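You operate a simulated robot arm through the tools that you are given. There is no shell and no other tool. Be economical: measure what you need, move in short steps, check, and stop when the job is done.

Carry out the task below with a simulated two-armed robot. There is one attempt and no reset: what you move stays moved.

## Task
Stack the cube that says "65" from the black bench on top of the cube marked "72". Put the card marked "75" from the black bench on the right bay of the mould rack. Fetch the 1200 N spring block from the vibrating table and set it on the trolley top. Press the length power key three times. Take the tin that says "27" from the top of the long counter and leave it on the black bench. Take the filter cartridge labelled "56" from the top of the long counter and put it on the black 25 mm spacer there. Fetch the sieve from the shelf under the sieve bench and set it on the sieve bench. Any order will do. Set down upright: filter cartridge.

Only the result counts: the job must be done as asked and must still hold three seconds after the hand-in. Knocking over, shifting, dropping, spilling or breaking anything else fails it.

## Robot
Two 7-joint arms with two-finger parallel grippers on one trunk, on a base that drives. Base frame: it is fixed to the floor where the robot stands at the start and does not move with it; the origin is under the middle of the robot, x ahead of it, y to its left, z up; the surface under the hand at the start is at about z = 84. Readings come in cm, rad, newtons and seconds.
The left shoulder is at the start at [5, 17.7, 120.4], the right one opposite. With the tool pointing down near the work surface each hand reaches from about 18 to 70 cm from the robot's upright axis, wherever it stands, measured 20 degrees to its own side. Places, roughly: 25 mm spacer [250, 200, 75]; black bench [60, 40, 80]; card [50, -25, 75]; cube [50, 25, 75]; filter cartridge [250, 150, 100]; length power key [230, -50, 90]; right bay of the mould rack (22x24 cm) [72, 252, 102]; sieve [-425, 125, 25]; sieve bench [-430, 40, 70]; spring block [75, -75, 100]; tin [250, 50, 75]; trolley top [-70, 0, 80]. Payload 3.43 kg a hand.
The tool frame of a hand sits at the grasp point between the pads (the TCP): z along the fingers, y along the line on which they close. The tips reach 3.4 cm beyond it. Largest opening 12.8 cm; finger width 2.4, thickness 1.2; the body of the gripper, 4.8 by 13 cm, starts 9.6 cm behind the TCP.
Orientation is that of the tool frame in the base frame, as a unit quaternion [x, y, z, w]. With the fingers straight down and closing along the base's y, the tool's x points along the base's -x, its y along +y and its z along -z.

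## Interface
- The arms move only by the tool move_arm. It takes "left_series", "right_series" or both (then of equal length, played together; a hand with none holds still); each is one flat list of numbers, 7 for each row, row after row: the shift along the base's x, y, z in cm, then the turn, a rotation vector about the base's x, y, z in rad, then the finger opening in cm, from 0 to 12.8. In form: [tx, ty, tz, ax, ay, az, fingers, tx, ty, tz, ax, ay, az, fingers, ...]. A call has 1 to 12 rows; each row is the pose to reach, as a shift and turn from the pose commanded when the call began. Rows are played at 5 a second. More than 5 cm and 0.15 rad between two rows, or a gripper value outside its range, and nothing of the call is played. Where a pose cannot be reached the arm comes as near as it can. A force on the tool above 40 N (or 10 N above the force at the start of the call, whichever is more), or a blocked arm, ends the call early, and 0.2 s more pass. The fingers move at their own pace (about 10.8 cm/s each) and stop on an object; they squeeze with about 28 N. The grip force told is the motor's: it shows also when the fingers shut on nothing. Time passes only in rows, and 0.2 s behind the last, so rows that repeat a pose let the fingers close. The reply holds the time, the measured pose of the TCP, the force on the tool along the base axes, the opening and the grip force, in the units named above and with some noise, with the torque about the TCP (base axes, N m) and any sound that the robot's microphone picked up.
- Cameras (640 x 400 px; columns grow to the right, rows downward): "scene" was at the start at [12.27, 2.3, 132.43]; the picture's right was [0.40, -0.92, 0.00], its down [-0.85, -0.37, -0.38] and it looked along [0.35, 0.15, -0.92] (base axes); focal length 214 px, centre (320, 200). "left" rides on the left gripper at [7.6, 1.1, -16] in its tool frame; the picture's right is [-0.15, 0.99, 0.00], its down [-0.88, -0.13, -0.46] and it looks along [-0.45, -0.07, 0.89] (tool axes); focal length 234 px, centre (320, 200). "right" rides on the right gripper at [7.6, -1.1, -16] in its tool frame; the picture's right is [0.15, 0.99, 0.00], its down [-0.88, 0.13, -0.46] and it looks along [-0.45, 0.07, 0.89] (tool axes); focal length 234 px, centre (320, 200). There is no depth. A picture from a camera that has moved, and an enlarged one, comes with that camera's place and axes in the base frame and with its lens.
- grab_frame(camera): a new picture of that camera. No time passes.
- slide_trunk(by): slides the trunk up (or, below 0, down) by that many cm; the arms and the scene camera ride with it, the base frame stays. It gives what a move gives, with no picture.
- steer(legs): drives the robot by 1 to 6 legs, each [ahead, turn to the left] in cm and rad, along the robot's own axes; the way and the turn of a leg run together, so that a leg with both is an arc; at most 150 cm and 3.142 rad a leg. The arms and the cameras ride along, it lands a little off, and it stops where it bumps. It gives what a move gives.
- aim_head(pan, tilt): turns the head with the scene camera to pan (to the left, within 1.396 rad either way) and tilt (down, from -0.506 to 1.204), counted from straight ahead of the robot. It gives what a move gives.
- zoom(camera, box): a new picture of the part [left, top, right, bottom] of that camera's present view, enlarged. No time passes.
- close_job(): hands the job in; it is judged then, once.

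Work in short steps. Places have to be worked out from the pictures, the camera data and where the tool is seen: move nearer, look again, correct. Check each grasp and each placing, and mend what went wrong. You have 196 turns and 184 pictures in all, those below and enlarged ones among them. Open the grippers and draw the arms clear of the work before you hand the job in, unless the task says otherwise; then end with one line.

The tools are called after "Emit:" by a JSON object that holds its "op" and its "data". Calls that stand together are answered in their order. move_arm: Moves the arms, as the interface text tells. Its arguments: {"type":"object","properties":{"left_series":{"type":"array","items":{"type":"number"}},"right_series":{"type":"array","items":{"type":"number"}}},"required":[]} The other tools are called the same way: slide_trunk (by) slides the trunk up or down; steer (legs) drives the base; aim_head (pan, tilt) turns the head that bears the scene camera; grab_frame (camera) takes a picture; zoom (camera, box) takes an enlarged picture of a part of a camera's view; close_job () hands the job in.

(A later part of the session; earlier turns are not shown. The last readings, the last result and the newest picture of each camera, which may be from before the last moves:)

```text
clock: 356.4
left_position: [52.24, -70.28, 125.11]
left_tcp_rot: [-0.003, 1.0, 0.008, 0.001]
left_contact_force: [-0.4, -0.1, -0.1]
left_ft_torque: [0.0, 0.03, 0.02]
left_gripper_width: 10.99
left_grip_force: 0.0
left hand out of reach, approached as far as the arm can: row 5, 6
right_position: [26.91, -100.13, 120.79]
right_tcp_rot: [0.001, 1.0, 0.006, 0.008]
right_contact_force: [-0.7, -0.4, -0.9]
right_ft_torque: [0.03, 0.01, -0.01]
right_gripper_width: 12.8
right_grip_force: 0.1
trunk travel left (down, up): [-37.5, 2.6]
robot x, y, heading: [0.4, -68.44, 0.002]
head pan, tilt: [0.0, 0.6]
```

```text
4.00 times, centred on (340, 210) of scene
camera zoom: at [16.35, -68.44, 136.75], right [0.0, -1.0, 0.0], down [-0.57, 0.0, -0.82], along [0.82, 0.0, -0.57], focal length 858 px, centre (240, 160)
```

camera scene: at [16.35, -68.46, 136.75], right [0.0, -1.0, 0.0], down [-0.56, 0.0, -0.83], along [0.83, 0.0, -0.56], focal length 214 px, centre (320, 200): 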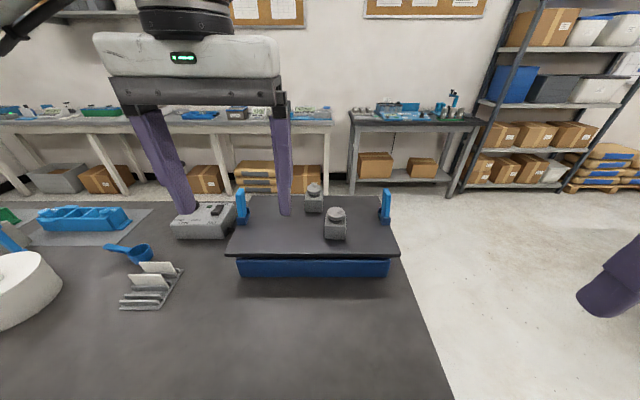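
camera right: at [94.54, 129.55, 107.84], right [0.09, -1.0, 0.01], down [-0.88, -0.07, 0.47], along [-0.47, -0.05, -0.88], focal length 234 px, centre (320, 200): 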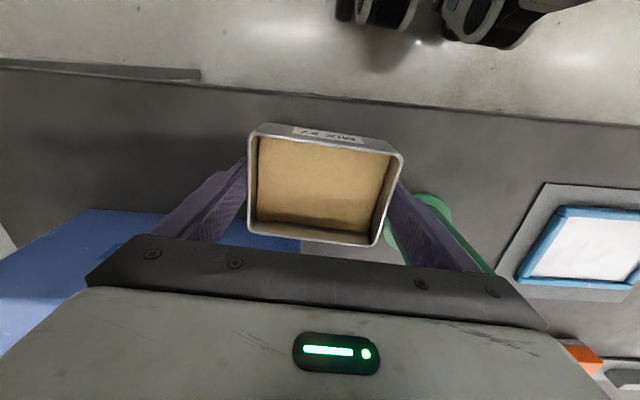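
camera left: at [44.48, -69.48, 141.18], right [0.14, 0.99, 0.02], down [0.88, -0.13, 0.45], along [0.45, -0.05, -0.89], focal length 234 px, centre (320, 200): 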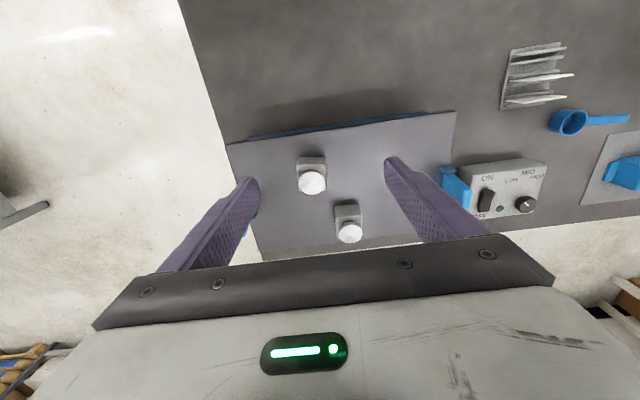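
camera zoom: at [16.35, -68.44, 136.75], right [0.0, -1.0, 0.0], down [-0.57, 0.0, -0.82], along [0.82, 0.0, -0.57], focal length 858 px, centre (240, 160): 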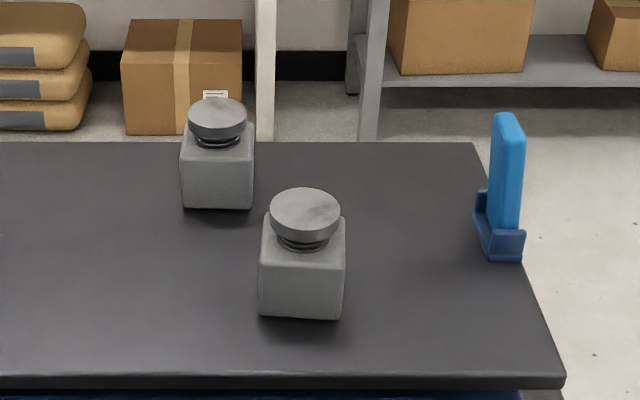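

Knob top triangulates to (60.5,-72.7,102), block 5.3 cm wide on the plate at z≈95. I drive 4 cm closer and move above it.

Emit:
{"op": "steer", "data": {"legs": [[4, 0]]}}

Emit:
{"op": "move_arm", "data": {"left_series": [1, -0.7, -4, 0, 0, -0.05, 10, 2, -1.4, -8, 0, 0, -0.1, 10, 3, -2, -12, 0, 0, -0.1, 10, 4, -2.4, -16, 0, 0, -0.1, 10, 4, -2.4, -17, 0, 0, -0.1, 10]}}

Emit:
{"op": "grab_frame", "data": {"camera": "left"}}

```text
clock: 357.4
left_position: [55.99, -70.24, 125.16]
left_tcp_rot: [-0.003, 1.0, 0.008, 0.0]
left_contact_force: [-0.9, -1.0, 0.0]
left_ft_torque: [-0.03, -0.06, 0.0]
left_gripper_width: 10.98
left_grip_force: 0.1
right_position: [30.64, -100.19, 120.88]
right_tcp_rot: [0.002, 1.0, 0.006, 0.009]
right_contact_force: [-0.8, -0.4, -0.7]
right_ft_torque: [0.03, 0.0, 0.03]
right_gripper_width: 12.8
right_grip_force: 0.1
trunk travel left (down, up): [-37.5, 2.6]
robot x, y, heading: [4.36, -68.71, 0.0]
head pan, tilt: [0.0, 0.6]
stopped in leg 1: the robot was blocked; the commanded pose is now the measured one
```

```text
clock: 358.6
left_position: [60.1, -72.81, 108.02]
left_tcp_rot: [0.046, 0.999, 0.007, 0.0]
left_contact_force: [-0.5, 0.3, -0.3]
left_ft_torque: [0.0, 0.0, -0.02]
left_gripper_width: 10.0
left_grip_force: 0.0
right_position: [30.71, -100.01, 120.74]
right_tcp_rot: [0.001, 1.0, 0.006, 0.008]
right_contact_force: [-0.8, 0.2, -0.8]
right_ft_torque: [-0.02, -0.01, 0.0]
right_gripper_width: 12.81
right_grip_force: 0.2
trunk travel left (down, up): [-37.5, 2.6]
robot x, y, heading: [4.5, -68.48, 0.0]
head pan, tilt: [0.0, 0.6]
```

```text
37 pictures are left
camera left: at [52.52, -71.3, 124.17], right [0.24, 0.97, 0.02], down [0.86, -0.22, 0.45], along [0.44, -0.09, -0.89], focal length 234 px, centre (320, 200)
```

left: 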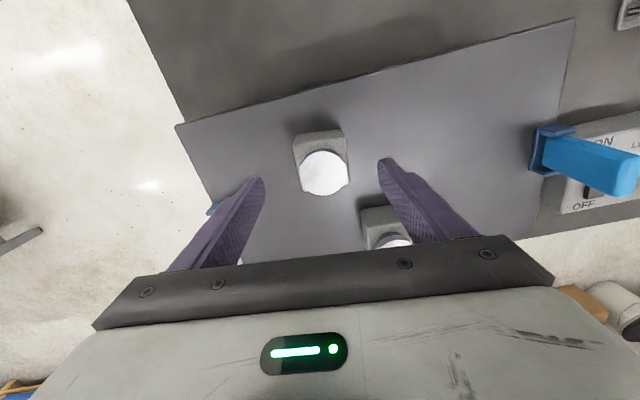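

Well aligned; small corrections (+0.6 x, +0.06 yaw) and descend to grip the block body.

Emit:
{"op": "move_arm", "data": {"left_series": [0.3, 0, -3, 0, 0, 0.06, 10, 0.6, 0, -6, 0, 0, 0.06, 10, 0.6, 0, -8, 0, 0, 0.06, 10, 0.6, 0, -9, 0, 0, 0.06, 9, 0.6, 0, -9, 0, 0, 0.06, 7, 0.6, 0, -9, 0, 0, 0.06, 5, 0.6, 0, -9, 0, 0, 0.06, 4, 0.6, 0, -9, 0, 0, 0.06, 4]}}

Emit:
{"op": "zoom", "data": {"camera": "scene", "box": [270, 150, 410, 260]}}

```text
clock: 360.4
left_position: [60.52, -72.8, 98.98]
left_tcp_rot: [0.016, 1.0, 0.009, 0.0]
left_contact_force: [-0.6, -0.4, 1.0]
left_ft_torque: [-0.14, -0.08, -0.04]
left_gripper_width: 5.68
left_grip_force: 28.2
right_position: [30.7, -100.1, 120.73]
right_tcp_rot: [0.003, 1.0, 0.007, 0.009]
right_contact_force: [0.2, -0.1, 0.0]
right_ft_torque: [0.01, 0.02, 0.0]
right_gripper_width: 12.81
right_grip_force: 0.1
trunk travel left (down, up): [-37.5, 2.6]
robot x, y, heading: [4.43, -68.36, 0.002]
head pan, tilt: [0.0, 0.6]
```

```text
3.64 times, centred on (340, 205) of scene
camera zoom: at [20.21, -68.46, 136.75], right [0.0, -1.0, 0.0], down [-0.57, 0.0, -0.82], along [0.82, 0.0, -0.57], focal length 780 px, centre (247, 182)
```

zoom: 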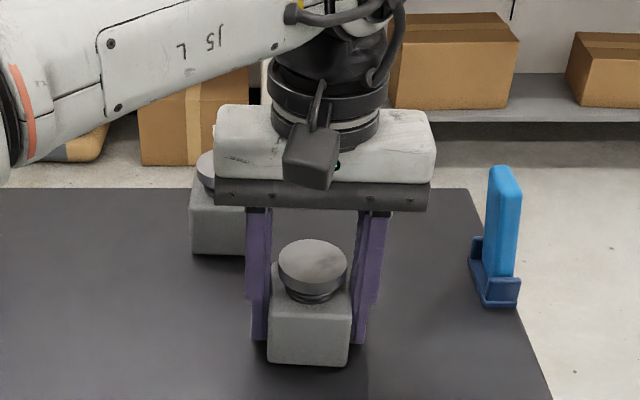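

Block gripped. Lift and retract.

Emit:
{"op": "move_arm", "data": {"left_series": [0, 0, 2, 0, 0, 0, 4, 0, 0, 6, 0, 0, 0, 4, 0, 0, 10, 0, 0, 0, 4, 0, 0, 14, 0, 0, 0, 4, -3, 1, 17, 0, 0, 0, 4, -7, 3, 19, 0, 0, 0, 4, -11, 5, 20, 0, 0, 0, 4, -15, 7, 21, 0, 0, 0, 4, -19, 9, 21, 0, 0, 0, 4, -23, 11, 21, 0, 0, 0, 4]}}

Emit:
{"op": "steer", "data": {"legs": [[-18, 0], [0, 1.571], [58, 0], [0, 1.571]]}}

Emit:
{"op": "aim_head", "data": {"pan": 0.1, "tilt": 0.75}}

Emit:
{"op": "grab_frame", "data": {"camera": "scene"}}

```text
clock: 362.6
left_position: [37.79, -61.61, 119.87]
left_tcp_rot: [0.016, 1.0, 0.008, 0.001]
left_contact_force: [0.7, -0.7, -6.5]
left_ft_torque: [-0.01, -0.03, -0.01]
left_gripper_width: 5.6
left_grip_force: 28.0
right_position: [30.69, -100.04, 120.87]
right_tcp_rot: [0.002, 1.0, 0.007, 0.008]
right_contact_force: [0.8, 1.7, -0.2]
right_ft_torque: [-0.05, -0.02, 0.0]
right_gripper_width: 12.8
right_grip_force: 0.1
trunk travel left (down, up): [-37.5, 2.6]
robot x, y, heading: [4.56, -68.75, 0.0]
head pan, tilt: [0.0, 0.6]
```

```text
clock: 374.6
left_position: [-47.86, -18.71, 119.89]
left_tcp_rot: [1.0, -0.008, 0.001, 0.008]
left_contact_force: [-0.4, -0.6, -6.9]
left_ft_torque: [-0.01, -0.01, -0.03]
left_gripper_width: 5.59
left_grip_force: 28.2
right_position: [-41.58, 19.75, 120.71]
right_tcp_rot: [1.0, 0.008, -0.008, 0.006]
right_contact_force: [-0.5, -1.0, 0.3]
right_ft_torque: [0.0, 0.0, 0.02]
right_gripper_width: 12.8
right_grip_force: 0.1
trunk travel left (down, up): [-37.5, 2.6]
robot x, y, heading: [-14.71, -11.2, -3.121]
head pan, tilt: [0.0, 0.6]
```

```text
clock: 375.4
left_position: [-47.89, -18.7, 119.87]
left_tcp_rot: [1.0, -0.008, 0.001, 0.008]
left_contact_force: [0.4, 0.2, -6.1]
left_ft_torque: [-0.01, -0.02, -0.02]
left_gripper_width: 5.59
left_grip_force: 28.0
right_position: [-41.53, 19.72, 120.72]
right_tcp_rot: [1.0, 0.008, -0.007, 0.006]
right_contact_force: [0.9, -0.8, -0.5]
right_ft_torque: [-0.04, 0.0, -0.01]
right_gripper_width: 12.78
right_grip_force: 0.0
trunk travel left (down, up): [-37.5, 2.6]
robot x, y, heading: [-14.8, -11.7, -3.125]
head pan, tilt: [0.099, 0.75]
```

```text
35 pictures are left
camera scene: at [-29.82, -12.43, 135.46], right [-0.12, 0.99, 0.0], down [0.68, 0.08, -0.73], along [-0.73, -0.09, -0.68], focal length 214 px, centre (320, 200)
```

scene: 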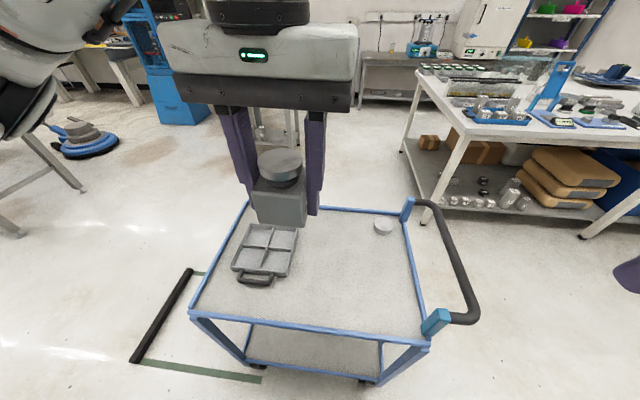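

The trolley top has free space around (-62,-6). I move the block over it and lower part-way.

Emit:
{"op": "move_arm", "data": {"left_series": [-2.5, 2.2, -2, 0, 0, 0, 4, -5, 4.4, -4, 0, 0, 0, 4, -7.5, 6.6, -7, 0, 0, 0, 4, -10, 8.8, -10, 0, 0, 0, 4, -12.5, 11, -13, 0, 0, 0, 4, -14, 12.7, -16, 0, 0, 0, 4, -14, 12.7, -20, 0, 0, 0, 4, -14, 12.7, -24, 0, 0, 0, 4, -14, 12.7, -28, 0, 0, 0, 4, -14, 12.7, -28, 0, 0, 0, 4]}}

Emit:
{"op": "grab_frame", "data": {"camera": "scene"}}

```text
clock: 377.6
left_position: [-62.02, -5.94, 92.02]
left_tcp_rot: [1.0, -0.008, 0.001, 0.008]
left_contact_force: [0.4, -0.2, -6.8]
left_ft_torque: [0.01, -0.01, 0.02]
left_gripper_width: 5.59
left_grip_force: 27.9
right_position: [-41.63, 19.78, 120.77]
right_tcp_rot: [1.0, 0.008, -0.008, 0.007]
right_contact_force: [-0.7, 0.6, -0.3]
right_ft_torque: [0.01, 0.0, 0.03]
right_gripper_width: 12.81
right_grip_force: 0.1
trunk travel left (down, up): [-37.5, 2.6]
robot x, y, heading: [-14.38, -11.09, -3.123]
head pan, tilt: [0.099, 0.75]
```

```text
34 pictures are left
camera scene: at [-29.82, -12.42, 135.46], right [-0.12, 0.99, 0.0], down [0.68, 0.08, -0.73], along [-0.73, -0.09, -0.68], focal length 214 px, centre (320, 200)
```

scene: 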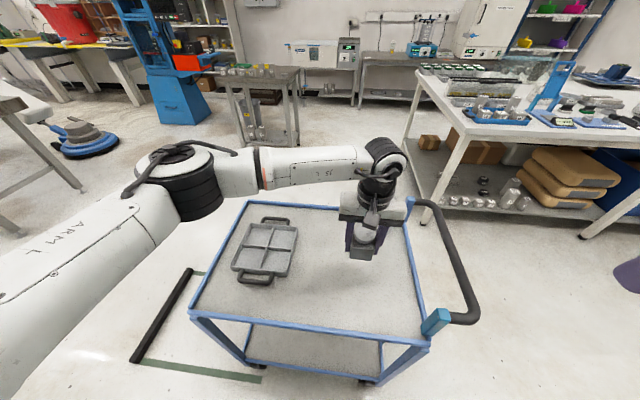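

Emit:
{"op": "move_arm", "data": {"left_series": [0, 0, -2, 0, 0, 0, 4, 0, 0, -4, 0, 0, 0, 4, 0, 0, -5.5, 0, 0, 0, 4, 0, 0, -6.5, 0, 0, 0, 4, 0, 0, -7, 0, 0, 0, 4, 0, 0, -7.5, 0, 0, 0, 4]}}

Emit:
{"op": "zoom", "data": {"camera": "scene", "box": [290, 180, 450, 320]}}

```text
clock: 378.9
left_position: [-61.92, -5.95, 84.38]
left_tcp_rot: [1.0, -0.008, 0.002, 0.008]
left_contact_force: [-1.1, -0.4, -7.2]
left_ft_torque: [-0.01, -0.03, -0.04]
left_gripper_width: 5.61
left_grip_force: 27.5
right_position: [-41.57, 19.79, 120.73]
right_tcp_rot: [1.0, 0.008, -0.008, 0.006]
right_contact_force: [-0.9, 0.6, -0.1]
right_ft_torque: [0.05, -0.01, 0.0]
right_gripper_width: 12.78
right_grip_force: 0.0
trunk travel left (down, up): [-37.5, 2.6]
robot x, y, heading: [-14.34, -11.47, -3.12]
head pan, tilt: [0.099, 0.75]
```

```text
2.86 times, centred on (370, 250) of scene
camera zoom: at [-29.84, -12.41, 135.46], right [-0.12, 0.99, 0.0], down [0.68, 0.08, -0.73], along [-0.73, -0.09, -0.68], focal length 613 px, centre (177, 57)
```

zoom: 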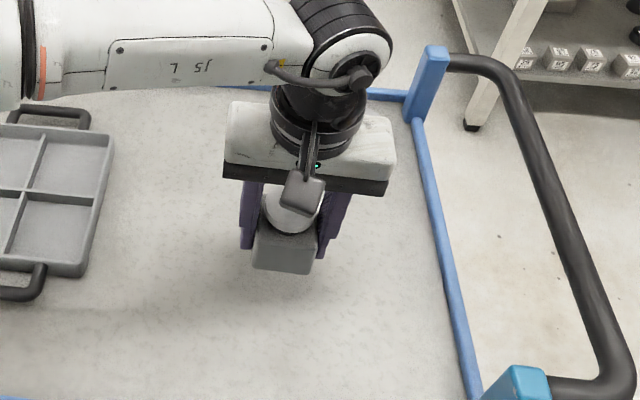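

Emit:
{"op": "move_arm", "data": {"left_series": [0, 0, -0.7, 0, 0, 0, 4, 0, 0, -1.4, 0, 0, 0, 4, 0, 0, -2, 0, 0, 0, 4, 0, 0, -2.5, 0, 0, 0, 4]}}

Emit:
{"op": "zoom", "data": {"camera": "scene", "box": [320, 210, 420, 300]}}

```text
clock: 379.9
left_position: [-61.87, -6.06, 81.85]
left_tcp_rot: [1.0, -0.008, 0.001, 0.008]
left_contact_force: [0.3, 0.4, -6.6]
left_ft_torque: [0.02, 0.0, 0.01]
left_gripper_width: 5.59
left_grip_force: 28.2
right_position: [-41.42, 19.86, 120.78]
right_tcp_rot: [1.0, 0.007, -0.008, 0.006]
right_contact_force: [-0.2, -0.8, 0.5]
right_ft_torque: [-0.01, 0.02, 0.04]
right_gripper_width: 12.79
right_grip_force: 0.2
trunk travel left (down, up): [-37.5, 2.6]
robot x, y, heading: [-14.81, -11.44, -3.117]
head pan, tilt: [0.099, 0.75]
```

```text
4.44 times, centred on (370, 255) of scene
camera zoom: at [-29.84, -12.42, 135.46], right [-0.12, 0.99, 0.0], down [0.68, 0.08, -0.73], along [-0.73, -0.09, -0.68], focal length 953 px, centre (98, -44)
```

zoom: 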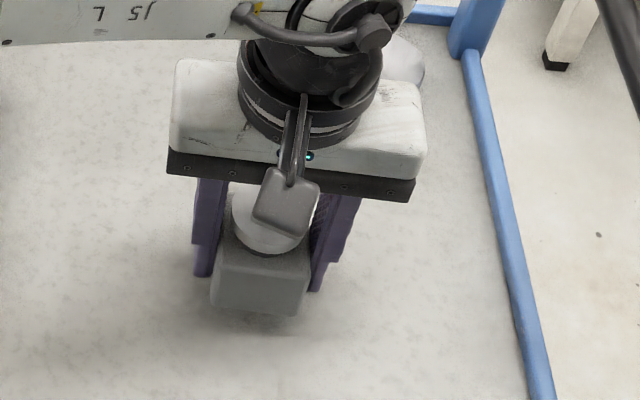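

Close to the surface now; continue in half-centimetre steps.

Emit:
{"op": "move_arm", "data": {"left_series": [0, 0, -0.5, 0, 0, 0, 4, 0, 0, -0.9, 0, 0, 0, 4, 0, 0, -1.3, 0, 0, 0, 4]}}

```text
clock: 380.8
left_position: [-61.85, -6.12, 80.5]
left_tcp_rot: [1.0, -0.007, 0.001, 0.007]
left_contact_force: [1.0, 0.9, -6.5]
left_ft_torque: [-0.01, -0.03, -0.02]
left_gripper_width: 5.58
left_grip_force: 28.1
right_position: [-41.47, 19.7, 120.75]
right_tcp_rot: [1.0, 0.007, -0.008, 0.006]
right_contact_force: [-0.6, 0.9, 0.9]
right_ft_torque: [0.02, 0.05, -0.01]
right_gripper_width: 12.81
right_grip_force: 0.0
trunk travel left (down, up): [-37.5, 2.6]
robot x, y, heading: [-14.58, -11.25, -3.126]
head pan, tilt: [0.099, 0.75]
```

Emit:
{"op": "move_arm", "data": {"left_series": [0, 0, -0.4, 0, 0, 0, 4, 0, 0, -0.8, 0, 0, 0, 4, 0, 0, -1.2, 0, 0, 0, 4]}}

Emit:
{"op": "zoom", "data": {"camera": "scene", "box": [320, 210, 420, 300]}}

```text
clock: 381.6
left_position: [-61.76, -5.92, 79.86]
left_tcp_rot: [1.0, -0.008, -0.002, 0.006]
left_contact_force: [0.7, -5.4, 16.0]
left_ft_torque: [0.41, -0.65, -0.14]
left_gripper_width: 5.56
left_grip_force: 28.0
right_position: [-41.34, 19.78, 120.9]
right_tcp_rot: [1.0, 0.009, -0.009, 0.006]
right_contact_force: [-0.5, 0.4, -0.1]
right_ft_torque: [0.04, -0.02, 0.01]
right_gripper_width: 12.84
right_grip_force: 0.0
trunk travel left (down, up): [-37.5, 2.6]
robot x, y, heading: [-14.48, -11.18, -3.125]
head pan, tilt: [0.099, 0.75]
```

```text
4.44 times, centred on (370, 255) of scene
camera zoom: at [-29.66, -12.51, 135.53], right [-0.12, 0.99, 0.0], down [0.68, 0.08, -0.73], along [-0.73, -0.09, -0.68], focal length 953 px, centre (98, -44)
```

zoom: 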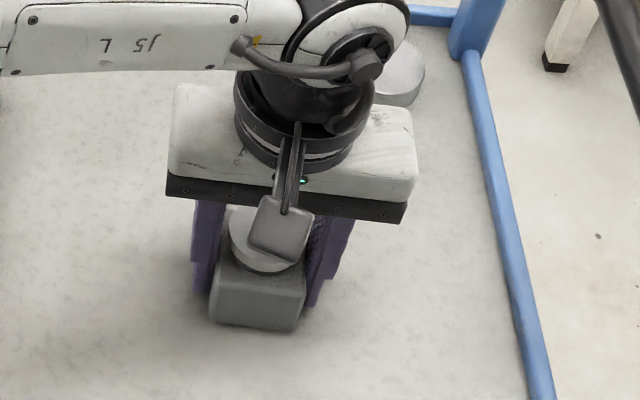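

Contact. Ease off, open and lift.

Emit:
{"op": "move_arm", "data": {"left_series": [0, 0, 0.5, 0, 0, 0, 5.6, 0, 0, 0.5, 0, 0, 0, 7, 0, 0, 0.5, 0, 0, 0, 8.5, 0, 0, 0.5, 0, 0, 0, 8.5, 0, 0, 4, 0, 0, 0, 8.5, 0, 0, 8, 0, 0, 0, 8.5, 0, 0, 12.5, 0, 0, 0, 8.5, 0, 0, 17, 0, 0, 0, 8.5, 0, 0, 21.5, 0, 0, 0, 8.5, 0, 0, 26, 0, 0, 0, 8.5, 0, 0, 30.5, 0, 0, 0, 8.5, 0, 0, 35, 0, 0, 0, 8.5]}}

Emit:
{"op": "move_arm", "data": {"left_series": [2, -1, 1, 0, 0, 0, 9, 5, -3, 3, 0, 0, 0, 10, 8, -5, 5, 0, 0, 0, 11, 11, -7, 7, 0, 0, 0, 11, 14, -9, 9, 0, 0, 0, 11, 16, -11, 10, 0, 0, 0, 11]}}

Emit:
{"op": "grab_frame", "data": {"camera": "scene"}}

```text
clock: 384.1
left_position: [-61.72, -5.86, 114.4]
left_tcp_rot: [1.0, -0.008, -0.001, 0.007]
left_contact_force: [-0.3, -0.6, 0.1]
left_ft_torque: [-0.01, -0.04, -0.03]
left_gripper_width: 8.51
left_grip_force: 0.1
right_position: [-41.45, 19.87, 120.76]
right_tcp_rot: [1.0, 0.007, -0.007, 0.006]
right_contact_force: [0.5, 0.4, -0.1]
right_ft_torque: [0.01, 0.04, -0.01]
right_gripper_width: 12.81
right_grip_force: 0.2
trunk travel left (down, up): [-37.5, 2.6]
robot x, y, heading: [-14.64, -11.46, -3.123]
head pan, tilt: [0.099, 0.75]
```

```text
clock: 385.6
left_position: [-45.77, -17.16, 124.42]
left_tcp_rot: [1.0, -0.008, 0.0, 0.008]
left_contact_force: [0.4, -0.7, 0.5]
left_ft_torque: [0.01, 0.05, -0.03]
left_gripper_width: 10.99
left_grip_force: 0.1
right_position: [-41.46, 19.77, 120.72]
right_tcp_rot: [1.0, 0.007, -0.007, 0.006]
right_contact_force: [-0.3, -0.3, 0.1]
right_ft_torque: [0.05, 0.0, 0.0]
right_gripper_width: 12.82
right_grip_force: 0.0
trunk travel left (down, up): [-37.5, 2.6]
robot x, y, heading: [-14.51, -11.21, -3.123]
head pan, tilt: [0.099, 0.75]
```

```text
30 pictures are left
camera scene: at [-29.76, -12.47, 135.47], right [-0.12, 0.99, 0.0], down [0.68, 0.08, -0.73], along [-0.73, -0.09, -0.68], focal length 214 px, centre (320, 200)
```

scene: 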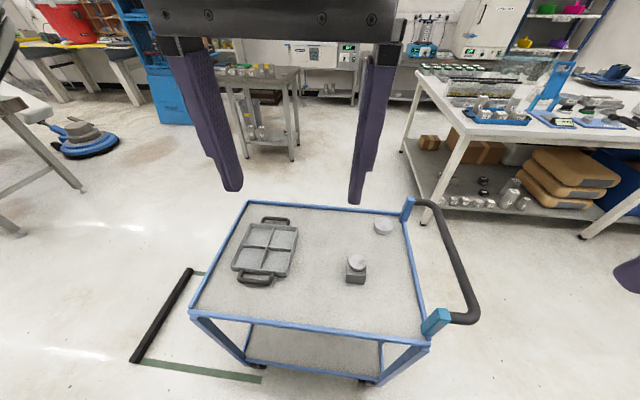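

Spring block stands on the trolley. Last item: the sieve, far behind. I move to y≈77 beside the trolley and look for the way.

Emit:
{"op": "steer", "data": {"legs": [[0, -1.589], [88, 0], [0, 1.571]]}}

Emit:
{"op": "aim_head", "data": {"pan": 0.05, "tilt": 0.35}}

Emit:
{"op": "grab_frame", "data": {"camera": "scene"}}

```text
clock: 397.9
left_position: [-45.31, 71.93, 124.33]
left_tcp_rot: [1.0, -0.016, 0.0, 0.008]
left_contact_force: [0.1, -0.5, -0.5]
left_ft_torque: [0.01, -0.02, 0.0]
left_gripper_width: 10.98
left_grip_force: 0.1
right_position: [-40.36, 108.57, 120.8]
right_tcp_rot: [1.0, -0.001, -0.008, 0.007]
right_contact_force: [-0.6, 0.8, 0.0]
right_ft_torque: [-0.03, -0.01, 0.0]
right_gripper_width: 12.81
right_grip_force: 0.1
trunk travel left (down, up): [-37.5, 2.6]
robot x, y, heading: [-13.71, 76.87, -3.141]
head pan, tilt: [0.099, 0.75]
```

```text
clock: 398.8
left_position: [-45.33, 71.86, 124.26]
left_tcp_rot: [1.0, -0.016, 0.001, 0.008]
left_contact_force: [-0.6, 0.9, -0.1]
left_ft_torque: [-0.02, 0.0, 0.01]
left_gripper_width: 11.02
left_grip_force: 0.2
right_position: [-40.24, 108.63, 120.77]
right_tcp_rot: [1.0, -0.002, -0.007, 0.006]
right_contact_force: [0.1, 0.5, 0.2]
right_ft_torque: [0.02, -0.01, 0.01]
right_gripper_width: 12.81
right_grip_force: 0.1
trunk travel left (down, up): [-37.5, 2.6]
robot x, y, heading: [-13.96, 76.78, -3.138]
head pan, tilt: [0.051, 0.351]
```

```text
29 pictures are left
camera scene: at [-30.25, 76.52, 139.02], right [-0.05, 1.0, 0.0], down [0.34, 0.02, -0.94], along [-0.94, -0.05, -0.34], focal length 214 px, centre (320, 200)
```

scene: 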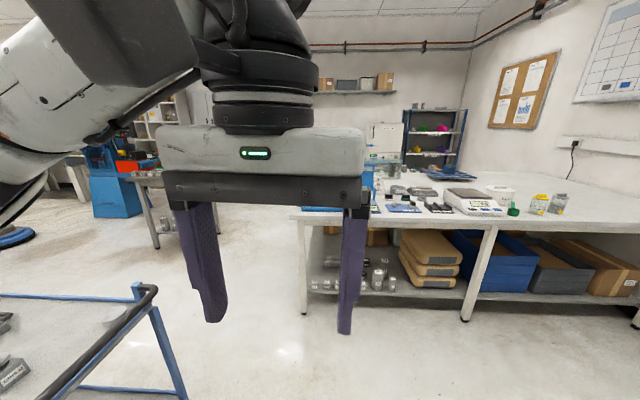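

The white table's corner is near (-155,50), the trolley ends at y≈20; I thread between them and continue toward the back bench.

Emit:
{"op": "steer", "data": {"legs": [[89, 0], [0, 1.122], [95, 0], [0, -1.125], [150, 0]]}}

Emit:
{"op": "aim_head", "data": {"pan": -0.3, "tilt": 0.5}}

Emit:
{"op": "grab_frame", "data": {"camera": "scene"}}

```text
clock: 420.6
left_position: [-323.23, -18.65, 124.28]
left_tcp_rot: [1.0, 0.0, 0.001, 0.008]
left_contact_force: [0.2, 0.3, -0.5]
left_ft_torque: [-0.02, 0.03, 0.04]
left_gripper_width: 11.02
left_grip_force: 0.1
right_position: [-319.51, 18.19, 120.72]
right_tcp_rot: [1.0, 0.015, -0.008, 0.006]
right_contact_force: [0.0, -1.2, 0.7]
right_ft_torque: [-0.01, -0.02, 0.0]
right_gripper_width: 12.82
right_grip_force: 0.1
trunk travel left (down, up): [-37.5, 2.6]
robot x, y, heading: [-292.27, -12.49, -3.106]
head pan, tilt: [0.051, 0.351]
```

```text
clock: 421.5
left_position: [-323.25, -18.61, 124.3]
left_tcp_rot: [1.0, 0.001, 0.0, 0.008]
left_contact_force: [0.0, 0.0, 0.8]
left_ft_torque: [0.02, 0.01, 0.0]
left_gripper_width: 11.0
left_grip_force: 0.1
right_position: [-319.55, 18.12, 120.75]
right_tcp_rot: [1.0, 0.014, -0.008, 0.006]
right_contact_force: [-0.5, 0.7, 0.0]
right_ft_torque: [0.01, -0.03, 0.02]
right_gripper_width: 12.77
right_grip_force: 0.0
trunk travel left (down, up): [-37.5, 2.6]
robot x, y, heading: [-291.82, -12.54, -3.104]
head pan, tilt: [-0.3, 0.499]
```

```text
28 pictures are left
camera scene: at [-307.9, -10.35, 137.66], right [0.26, 0.96, 0.0], down [0.46, -0.13, -0.88], along [-0.85, 0.23, -0.48], focal length 214 px, centre (320, 200)
```

scene: 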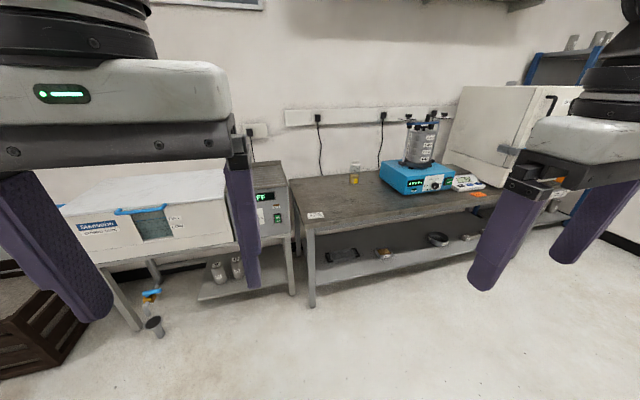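

Emit:
{"op": "zoom", "data": {"camera": "scene", "box": [290, 150, 520, 290]}}

```text
2.78 times, centred on (405, 220) of scene
camera zoom: at [-307.9, -10.35, 137.66], right [0.26, 0.96, 0.0], down [0.46, -0.13, -0.88], along [-0.85, 0.23, -0.48], focal length 597 px, centre (84, 144)
```

zoom: 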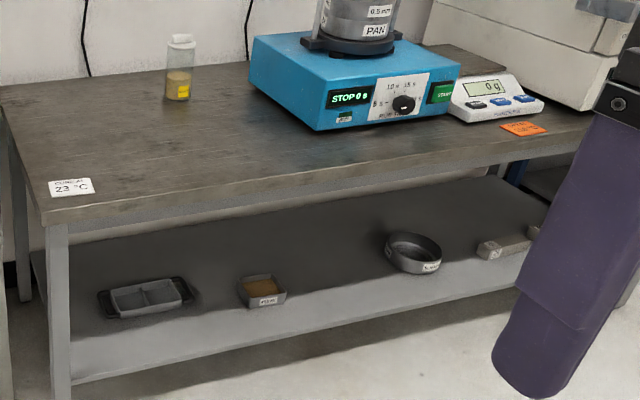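

The sieve is the round dish on the lower shelf at about (-410,110), shelf z≈30. I reposition in front of it.

Emit:
{"op": "steer", "data": {"legs": [[34, 0], [0, -1.608], [99, 0], [0, 1.571]]}}

Emit:
{"op": "aim_head", "data": {"pan": -0.25, "tilt": 0.8}}

Emit:
{"op": "grab_frame", "data": {"camera": "scene"}}

```text
clock: 436.1
left_position: [-363.23, 78.17, 124.24]
left_tcp_rot: [1.0, 0.024, 0.001, 0.007]
left_contact_force: [0.0, 0.6, -0.3]
left_ft_torque: [-0.02, 0.0, 0.01]
left_gripper_width: 11.0
left_grip_force: 0.1
right_position: [-361.29, 115.21, 120.82]
right_tcp_rot: [0.999, 0.04, -0.007, 0.006]
right_contact_force: [0.3, 1.3, 0.8]
right_ft_torque: [0.01, 0.0, 0.03]
right_gripper_width: 12.8
right_grip_force: 0.1
trunk travel left (down, up): [-37.5, 2.6]
robot x, y, heading: [-332.56, 85.97, -3.057]
head pan, tilt: [-0.3, 0.499]
```

```text
clock: 436.9
left_position: [-363.21, 78.11, 124.29]
left_tcp_rot: [1.0, 0.025, 0.001, 0.008]
left_contact_force: [-0.2, -0.1, -0.5]
left_ft_torque: [-0.01, 0.02, 0.02]
left_gripper_width: 11.0
left_grip_force: 0.0
right_position: [-361.45, 115.11, 120.76]
right_tcp_rot: [0.999, 0.041, -0.008, 0.008]
right_contact_force: [0.2, 0.3, 0.6]
right_ft_torque: [0.0, -0.02, -0.03]
right_gripper_width: 12.82
right_grip_force: 0.1
trunk travel left (down, up): [-37.5, 2.6]
robot x, y, heading: [-332.33, 85.47, -3.057]
head pan, tilt: [-0.25, 0.799]
```

```text
26 pictures are left
camera scene: at [-347.38, 86.61, 135.07], right [0.16, 0.99, 0.0], down [0.71, -0.12, -0.7], along [-0.69, 0.11, -0.72], focal length 214 px, centre (320, 200)
```

scene: 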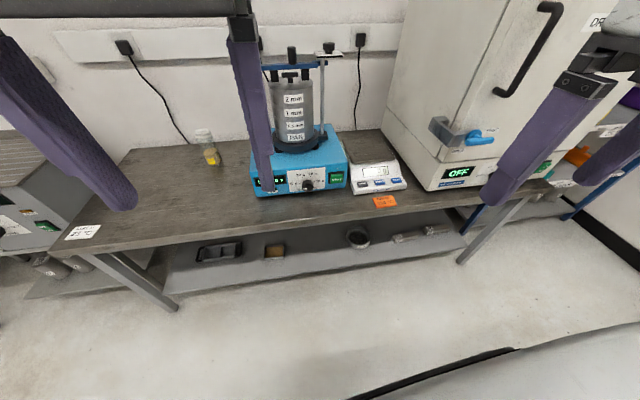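

I straighten the heading, lower the trunk, and look under the bench.

Emit:
{"op": "steer", "data": {"legs": [[0, -0.084]]}}

Emit:
{"op": "slide_trunk", "data": {"by": -36}}

Emit:
{"op": "aim_head", "data": {"pan": -0.3, "tilt": 0.6}}

Emit:
{"op": "grab_frame", "data": {"camera": "scene"}}

```text
clock: 437.8
left_position: [-363.78, 80.87, 124.24]
left_tcp_rot: [1.0, -0.017, 0.0, 0.008]
left_contact_force: [-0.4, 1.1, 0.4]
left_ft_torque: [-0.05, 0.02, 0.0]
left_gripper_width: 10.99
left_grip_force: 0.2
right_position: [-358.81, 117.47, 120.69]
right_tcp_rot: [1.0, -0.001, -0.007, 0.007]
right_contact_force: [0.3, 0.2, 0.1]
right_ft_torque: [-0.02, 0.0, 0.0]
right_gripper_width: 12.78
right_grip_force: 0.1
trunk travel left (down, up): [-37.5, 2.6]
robot x, y, heading: [-332.54, 85.99, -3.136]
head pan, tilt: [-0.25, 0.799]
```

```text
clock: 441.3
left_position: [-363.68, 80.75, 88.31]
left_tcp_rot: [1.0, -0.016, 0.0, 0.008]
left_contact_force: [0.1, 0.1, 0.3]
left_ft_torque: [-0.01, 0.01, 0.0]
left_gripper_width: 11.0
left_grip_force: 0.1
right_position: [-358.78, 117.46, 84.81]
right_tcp_rot: [1.0, -0.002, -0.008, 0.007]
right_contact_force: [0.7, -1.0, 0.8]
right_ft_torque: [0.01, -0.01, -0.03]
right_gripper_width: 12.8
right_grip_force: 0.1
trunk travel left (down, up): [-1.5, 38.6]
robot x, y, heading: [-332.19, 85.93, -3.141]
head pan, tilt: [-0.25, 0.799]
```

```text
clock: 442.0
left_position: [-363.81, 80.81, 88.34]
left_tcp_rot: [1.0, -0.017, 0.0, 0.008]
left_contact_force: [-0.3, 0.1, 1.0]
left_ft_torque: [0.01, 0.0, 0.02]
left_gripper_width: 10.99
left_grip_force: 0.1
right_position: [-358.84, 117.41, 84.79]
right_tcp_rot: [1.0, -0.002, -0.007, 0.007]
right_contact_force: [0.6, -0.4, 1.0]
right_ft_torque: [0.02, 0.0, 0.01]
right_gripper_width: 12.77
right_grip_force: 0.1
trunk travel left (down, up): [-1.5, 38.6]
robot x, y, heading: [-332.27, 85.79, -3.137]
head pan, tilt: [-0.3, 0.6]
```

```text
25 pictures are left
camera scene: at [-347.9, 88.47, 100.75], right [0.29, 0.96, 0.0], down [0.54, -0.17, -0.82], along [-0.79, 0.24, -0.57], focal length 214 px, centre (320, 200)
```

scene: 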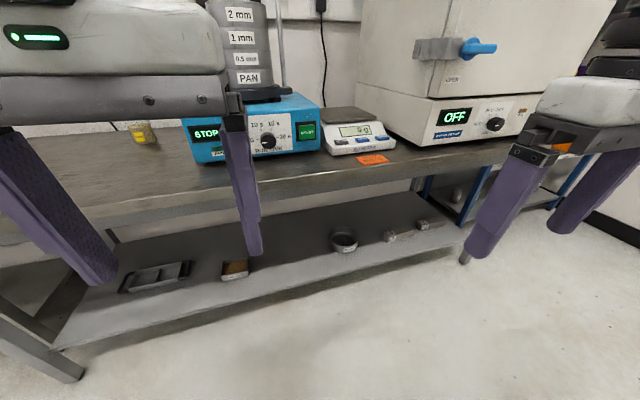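

Emit:
{"op": "zoom", "data": {"camera": "scene", "box": [290, 190, 430, 290]}}

```text
4.00 times, centred on (360, 240) of scene
camera zoom: at [-347.9, 88.47, 100.75], right [0.29, 0.96, 0.0], down [0.54, -0.17, -0.82], along [-0.79, 0.24, -0.57], focal length 858 px, centre (160, 40)
```

zoom: 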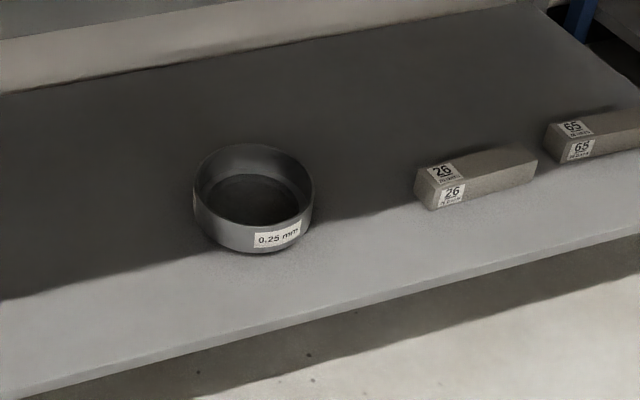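

The sieve (0.25 mm) is at about (-420.5,122.5), rim z≈24, Ø≈15 cm. I'll pinch its -y wall with the right hand, pitched 45°, entering under the bench. First I pre-pose the arms here in the open.

Emit:
{"op": "move_arm", "data": {"right_series": [-4.5, -1, -1, 0, 0.08, 0, 8, -9, -2, -2, 0, 0.16, 0, 6, -13.5, -3, -3, 0, 0.24, 0, 6, -17, -5, -5.5, 0, 0.32, 0, 6, -20, -7, -9, 0, 0.4, 0, 6, -22.5, -9, -12.5, 0, 0.48, 0, 6, -24.5, -11, -16.5, 0, 0.56, 0, 6, -26, -12.5, -20.5, 0, 0.64, 0, 6, -26.7, -13.7, -25, 0, 0.72, 0, 6, -26.7, -13.7, -29.8, 0, 0.785, 0, 6, -26.7, -13.7, -34.6, 0, 0.785, 0, 6, -26.7, -13.7, -39.4, 0, 0.785, 0, 6], "left_series": [1, -0.5, 1, 0, 0, 0, 11, 2, -1, 2, 0, 0, 0, 11, 3, -1.5, 3, 0, 0, 0, 11, 4, -2, 4, 0, 0, 0, 11, 5, -2.5, 5, 0, 0, 0, 11, 6, -3, 6, 0, 0, 0, 11, 7, -3.5, 7, 0, 0, 0, 11, 8, -4, 8, 0, 0, 0, 11, 9, -4.5, 9, 0, 0, 0, 11, 9, -5, 10, 0, 0, 0, 11, 9, -5, 11, 0, 0, 0, 11, 9, -5, 12, 0, 0, 0, 11]}}

Emit:
{"op": "move_arm", "data": {"right_series": [0, 0, -4.8, 0, 0, 0, 6, 0, 0, -9.6, 0, 0, 0, 6, 0, 0, -14.4, 0, 0, 0, 6]}}

Emit:
{"op": "grab_frame", "data": {"camera": "right"}}

```text
refused: row 5 steps farther than a row can; nothing moved
```

```text
clock: 442.8
left_position: [-363.78, 80.8, 88.25]
left_tcp_rot: [1.0, -0.016, 0.0, 0.008]
left_contact_force: [-0.4, 1.0, -0.6]
left_ft_torque: [0.0, 0.0, -0.03]
left_gripper_width: 11.0
left_grip_force: 0.1
right_position: [-359.11, 117.34, 70.28]
right_tcp_rot: [1.0, -0.001, -0.009, 0.008]
right_contact_force: [-0.5, 0.0, -0.3]
right_ft_torque: [0.02, -0.03, -0.03]
right_gripper_width: 6.02
right_grip_force: 0.0
trunk travel left (down, up): [-1.5, 38.6]
robot x, y, heading: [-332.24, 85.59, -3.14]
head pan, tilt: [-0.3, 0.6]
```

```text
23 pictures are left
camera right: at [-351.18, 118.8, 86.12], right [0.14, -0.99, 0.01], down [-0.87, -0.12, 0.47], along [-0.47, -0.08, -0.88], focal length 234 px, centre (320, 200)
```

right: 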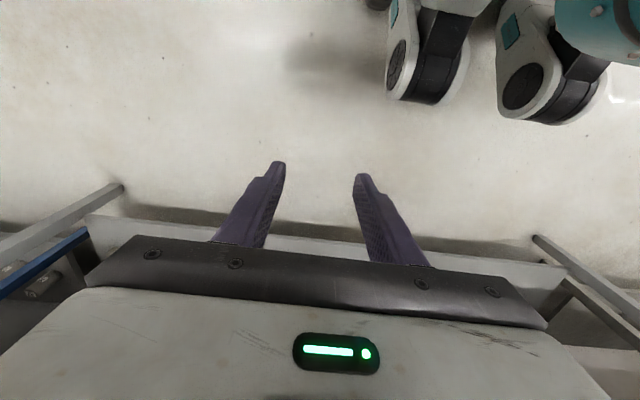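

The first call was refused (a step too long), the second lowered the right hand straight. I redo the pre-pose from here with shorter steps.

Emit:
{"op": "move_arm", "data": {"right_series": [-4.5, -1, 0, 0, 0.08, 0, 6, -9, -2, 0, 0, 0.16, 0, 6, -13.5, -3, 0, 0, 0.24, 0, 6, -17.4, -5, -1.5, 0, 0.32, 0, 6, -20.4, -7, -4.4, 0, 0.4, 0, 6, -22.9, -9, -7.8, 0, 0.48, 0, 6, -24.9, -11, -11.5, 0, 0.56, 0, 6, -26.2, -12.7, -15.6, 0, 0.64, 0, 6, -26.5, -13.7, -20.2, 0, 0.72, 0, 6, -26.5, -13.7, -24.9, 0, 0.785, 0, 6, -26.5, -13.7, -29.7, 0, 0.785, 0, 6, -26.5, -13.7, -34.4, 0, 0.785, 0, 6], "left_series": [1, -0.5, 1, 0, 0, 0, 11, 2, -1, 2, 0, 0, 0, 11, 3, -1.5, 3, 0, 0, 0, 11, 4, -2, 4, 0, 0, 0, 11, 5, -2.5, 5, 0, 0, 0, 11, 6, -3, 6, 0, 0, 0, 11, 7, -3.5, 7, 0, 0, 0, 11, 8, -4, 8, 0, 0, 0, 11, 9, -4.5, 9, 0, 0, 0, 11, 9, -5, 10, 0, 0, 0, 11, 9, -5, 11, 0, 0, 0, 11, 9, -5, 12, 0, 0, 0, 11]}}

```text
clock: 445.4
left_position: [-354.66, 75.73, 100.29]
left_tcp_rot: [1.0, -0.018, 0.0, 0.008]
left_contact_force: [0.1, 0.0, -0.1]
left_ft_torque: [-0.01, -0.01, 0.0]
left_gripper_width: 11.0
left_grip_force: 0.1
right_position: [-385.33, 103.92, 47.85]
right_tcp_rot: [0.927, 0.001, -0.375, 0.007]
right_contact_force: [0.1, -0.1, -0.1]
right_ft_torque: [0.03, -0.01, -0.04]
right_gripper_width: 6.0
right_grip_force: 0.0
right hand out of reach, approached as far as the arm can: row 10, 11, 12
trunk travel left (down, up): [-1.5, 38.6]
robot x, y, heading: [-332.24, 85.97, -3.139]
head pan, tilt: [-0.3, 0.6]
```

Out of reach at z<48 with that pitch. I test a smaller pitch while lowering here in the open.

Emit:
{"op": "move_arm", "data": {"right_series": [0, 0, -3, 0, -0.1, 0, 6, 0, 0, -6, 0, -0.2, 0, 6, 0, 0, -9, 0, -0.3, 0, 6, 0, 0, -12, 0, -0.4, 0, 6, 0, 0, -14, 0, -0.4, 0, 6]}}

```text
clock: 446.6
left_position: [-354.67, 75.84, 100.26]
left_tcp_rot: [1.0, -0.017, 0.0, 0.008]
left_contact_force: [0.7, 0.0, 0.3]
left_ft_torque: [0.04, 0.0, -0.02]
left_gripper_width: 11.01
left_grip_force: 0.0
right_position: [-385.33, 104.15, 33.94]
right_tcp_rot: [0.98, 0.0, -0.198, 0.007]
right_contact_force: [-0.5, 0.3, 0.3]
right_ft_torque: [0.0, 0.0, -0.01]
right_gripper_width: 6.02
right_grip_force: 0.2
trunk travel left (down, up): [-1.5, 38.6]
robot x, y, heading: [-332.6, 85.88, -3.132]
head pan, tilt: [-0.3, 0.6]
```

With pitch 0.4 it reaches. I test how much more pitch is available at z≈30 and slightly further forward.

Emit:
{"op": "move_arm", "data": {"right_series": [-2, 0, -2, 0, 0.07, 0, 6, -4, 0, -4, 0, 0.14, 0, 6, -4, 0, -4, 0, 0.2, 0, 6, -4, 0, -4, 0, 0.28, 0, 6]}}

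Emit:
{"op": "grab_frame", "data": {"camera": "right"}}

```text
clock: 447.6
left_position: [-354.63, 75.81, 100.25]
left_tcp_rot: [1.0, -0.016, 0.0, 0.008]
left_contact_force: [-0.3, -0.2, 0.1]
left_ft_torque: [0.01, 0.01, 0.0]
left_gripper_width: 10.99
left_grip_force: 0.1
right_position: [-389.26, 104.13, 29.93]
right_tcp_rot: [0.949, 0.001, -0.315, 0.006]
right_contact_force: [-0.1, 0.8, -0.6]
right_ft_torque: [0.0, 0.03, -0.02]
right_gripper_width: 6.01
right_grip_force: 0.1
trunk travel left (down, up): [-1.5, 38.6]
robot x, y, heading: [-332.08, 85.89, -3.137]
head pan, tilt: [-0.3, 0.6]
```

```text
22 pictures are left
camera right: at [-373.7, 105.55, 38.12], right [0.12, -0.99, -0.08], down [-0.43, -0.12, 0.89], along [-0.89, -0.08, -0.44], focal length 234 px, centre (320, 200)
```

right: 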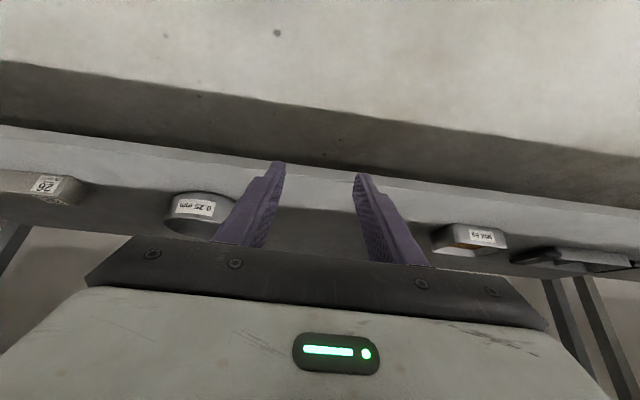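

Good: pitch 0.64 works at z≈30. The sieve seems at y≈125, so I shift the robot 13.5 cm in +y (turn, drive, turn back) and look again.

Emit:
{"op": "steer", "data": {"legs": [[0, -1.571], [13.5, 0], [0, 1.571]]}}

Emit:
{"op": "grab_frame", "data": {"camera": "right"}}

Emit:
{"op": "zoom", "data": {"camera": "right", "box": [200, 120, 400, 270]}}

```text
clock: 456.6
left_position: [-354.59, 89.09, 100.28]
left_tcp_rot: [1.0, -0.007, 0.0, 0.008]
left_contact_force: [0.2, -0.4, 0.3]
left_ft_torque: [0.01, 0.02, 0.02]
left_gripper_width: 11.0
left_grip_force: 0.1
right_position: [-389.81, 116.91, 29.89]
right_tcp_rot: [0.949, 0.01, -0.315, 0.01]
right_contact_force: [0.1, 0.8, 0.1]
right_ft_torque: [0.02, -0.02, 0.02]
right_gripper_width: 5.97
right_grip_force: 0.1
trunk travel left (down, up): [-1.5, 38.6]
robot x, y, heading: [-332.76, 99.93, -3.123]
head pan, tilt: [-0.3, 0.6]
```

```text
21 pictures are left
camera right: at [-374.19, 118.52, 38.13], right [0.14, -0.99, -0.08], down [-0.43, -0.13, 0.89], along [-0.89, -0.09, -0.44], focal length 234 px, centre (320, 200)
```

right: 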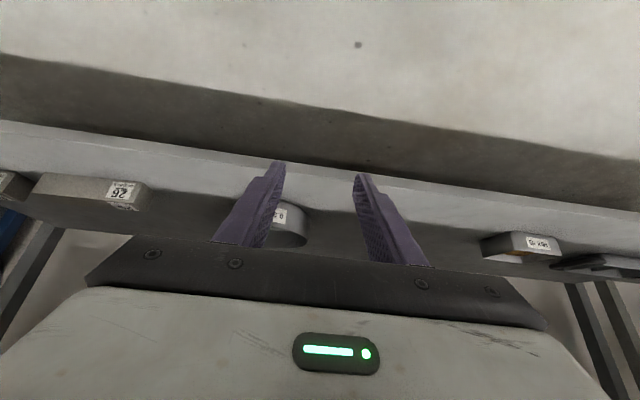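

```text
2.67 times, centred on (300, 195) of right
camera zoom: at [-374.19, 118.52, 38.13], right [0.14, -0.99, -0.08], down [-0.43, -0.13, 0.89], along [-0.89, -0.09, -0.44], focal length 624 px, centre (373, 213)
```

zoom: 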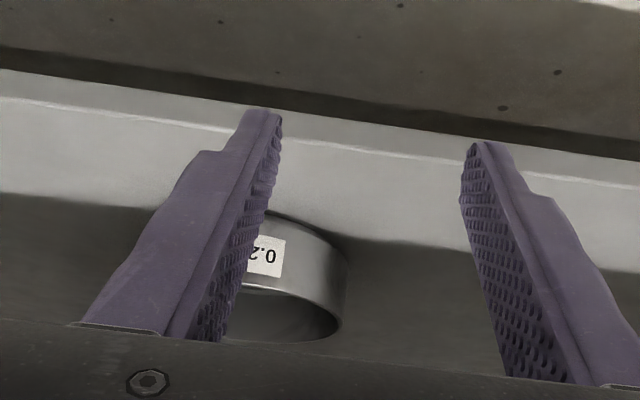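

The −y wall is at y≈115.3, centre x≈-421.5. Before driving in I check where the right elbow is relative to the bench.

Emit:
{"op": "aim_head", "data": {"pan": -0.45, "tilt": 0.6}}

Emit:
{"op": "grab_frame", "data": {"camera": "scene"}}

```text
clock: 457.3
left_position: [-354.57, 89.13, 100.36]
left_tcp_rot: [1.0, -0.007, 0.001, 0.007]
left_contact_force: [0.2, 0.4, 0.5]
left_ft_torque: [0.02, 0.01, -0.02]
left_gripper_width: 11.02
left_grip_force: 0.0
right_position: [-389.67, 116.86, 29.97]
right_tcp_rot: [0.949, 0.01, -0.315, 0.011]
right_contact_force: [-0.6, 0.1, -0.2]
right_ft_torque: [0.03, 0.01, 0.01]
right_gripper_width: 6.0
right_grip_force: 0.1
trunk travel left (down, up): [-1.5, 38.6]
robot x, y, heading: [-332.5, 99.42, -3.119]
head pan, tilt: [-0.45, 0.6]
```

```text
19 pictures are left
camera scene: at [-347.62, 103.19, 100.75], right [0.42, 0.91, 0.0], down [0.51, -0.23, -0.83], along [-0.75, 0.34, -0.56], focal length 214 px, centre (320, 200)
```

scene: 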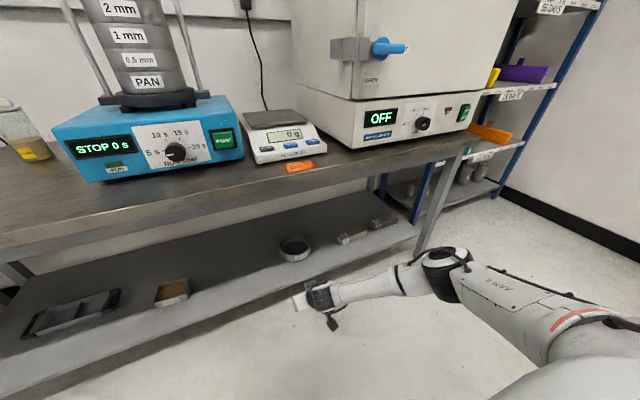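

The elbow would come close to the bench's front edge (z≈66–73, x≈-399), so I extend the arm 7 cm more and lower the trunk the last bit, to drive in less.

Emit:
{"op": "move_arm", "data": {"right_series": [-2.5, -0.3, 0, 0, 0, 0, 6, -5, -0.6, 0.4, 0, 0, 0, 6, -7, -0.9, 0.8, 0, 0, 0, 6, -7, -0.9, 0.8, 0, 0, 0, 6]}}

Emit:
{"op": "slide_trunk", "data": {"by": -1}}

Emit:
{"op": "grab_frame", "data": {"camera": "scene"}}

```text
clock: 458.3
left_position: [-354.65, 89.17, 100.29]
left_tcp_rot: [1.0, -0.007, -0.001, 0.008]
left_contact_force: [-0.2, -0.6, -0.4]
left_ft_torque: [0.01, 0.0, 0.03]
left_gripper_width: 10.99
left_grip_force: 0.0
right_position: [-396.81, 115.99, 30.6]
right_tcp_rot: [0.949, 0.011, -0.315, 0.011]
right_contact_force: [-0.2, 0.1, 0.0]
right_ft_torque: [-0.01, 0.03, -0.01]
right_gripper_width: 5.98
right_grip_force: 0.0
trunk travel left (down, up): [-1.5, 38.6]
robot x, y, heading: [-332.54, 99.58, -3.123]
head pan, tilt: [-0.45, 0.6]
```

```text
clock: 458.9
left_position: [-354.62, 89.07, 99.3]
left_tcp_rot: [1.0, -0.008, 0.0, 0.008]
left_contact_force: [0.1, -0.2, 0.5]
left_ft_torque: [-0.01, 0.03, -0.01]
left_gripper_width: 11.0
left_grip_force: 0.1
right_position: [-396.83, 116.06, 29.59]
right_tcp_rot: [0.949, 0.011, -0.314, 0.01]
right_contact_force: [-0.3, 0.6, 0.4]
right_ft_torque: [-0.02, 0.0, 0.01]
right_gripper_width: 5.97
right_grip_force: 0.1
trunk travel left (down, up): [-0.5, 39.6]
robot x, y, heading: [-332.48, 99.43, -3.124]
head pan, tilt: [-0.45, 0.6]
```

```text
18 pictures are left
camera scene: at [-347.61, 103.19, 99.75], right [0.42, 0.91, 0.0], down [0.51, -0.23, -0.83], along [-0.75, 0.34, -0.56], focal length 214 px, centre (320, 200)
```

scene: 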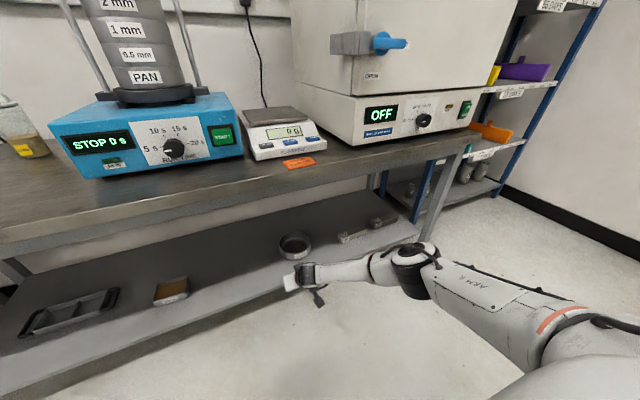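

Now the elbow sits lower. I drive 24.5 cm ahead under the bench.

Emit:
{"op": "steer", "data": {"legs": [[24.5, 0]]}}

Emit:
{"op": "grab_frame", "data": {"camera": "right"}}

```text
clock: 460.6
left_position: [-378.91, 88.65, 99.31]
left_tcp_rot: [1.0, -0.009, -0.001, 0.008]
left_contact_force: [0.1, 0.2, 0.0]
left_ft_torque: [-0.03, 0.0, 0.03]
left_gripper_width: 11.01
left_grip_force: 0.1
right_position: [-421.06, 115.78, 29.58]
right_tcp_rot: [0.949, 0.009, -0.315, 0.009]
right_contact_force: [-0.8, 0.1, 0.1]
right_ft_torque: [0.03, -0.03, -0.03]
right_gripper_width: 6.01
right_grip_force: 0.1
trunk travel left (down, up): [-0.5, 39.6]
robot x, y, heading: [-356.49, 99.11, -3.126]
head pan, tilt: [-0.45, 0.6]
```

```text
17 pictures are left
camera right: at [-405.4, 117.32, 37.89], right [0.14, -0.99, -0.08], down [-0.43, -0.13, 0.89], along [-0.89, -0.09, -0.44], focal length 234 px, centre (320, 200)
```

right: 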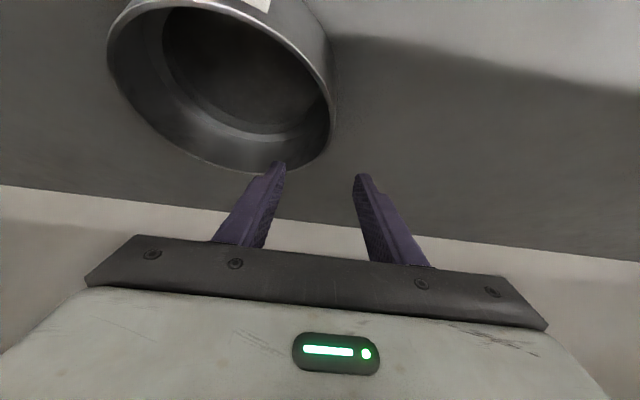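

Fingers straddle the −y wall (outer wall y≈115.7). I lower 4.4 cm and close gently.

Emit:
{"op": "move_arm", "data": {"right_series": [0, 0, -1.5, 0, 0, 0, 6, 0, 0, -3, 0, 0, 0, 6, 0, 0, -3.8, 0, 0, 0, 6, 0, 0, -4.4, 0, 0, 0, 6]}}

Emit:
{"op": "grab_frame", "data": {"camera": "right"}}

```text
clock: 461.6
left_position: [-378.85, 88.71, 99.36]
left_tcp_rot: [1.0, -0.008, -0.001, 0.008]
left_contact_force: [0.6, 0.5, -0.8]
left_ft_torque: [0.01, -0.04, 0.01]
left_gripper_width: 11.01
left_grip_force: 0.1
right_position: [-421.09, 115.69, 25.23]
right_tcp_rot: [0.949, 0.009, -0.315, 0.009]
right_contact_force: [0.1, 0.8, -0.6]
right_ft_torque: [-0.01, -0.03, 0.0]
right_gripper_width: 6.02
right_grip_force: 0.1
trunk travel left (down, up): [-0.5, 39.6]
robot x, y, heading: [-356.58, 99.33, -3.124]
head pan, tilt: [-0.45, 0.6]
```

```text
16 pictures are left
camera right: at [-405.44, 117.31, 33.45], right [0.14, -0.99, -0.07], down [-0.43, -0.13, 0.89], along [-0.89, -0.09, -0.44], focal length 234 px, centre (320, 200)
```

right: 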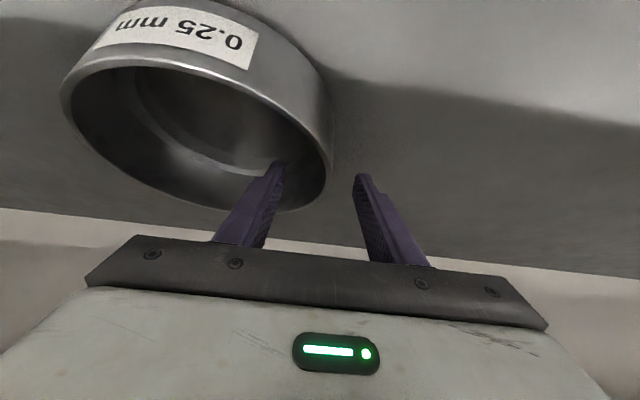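

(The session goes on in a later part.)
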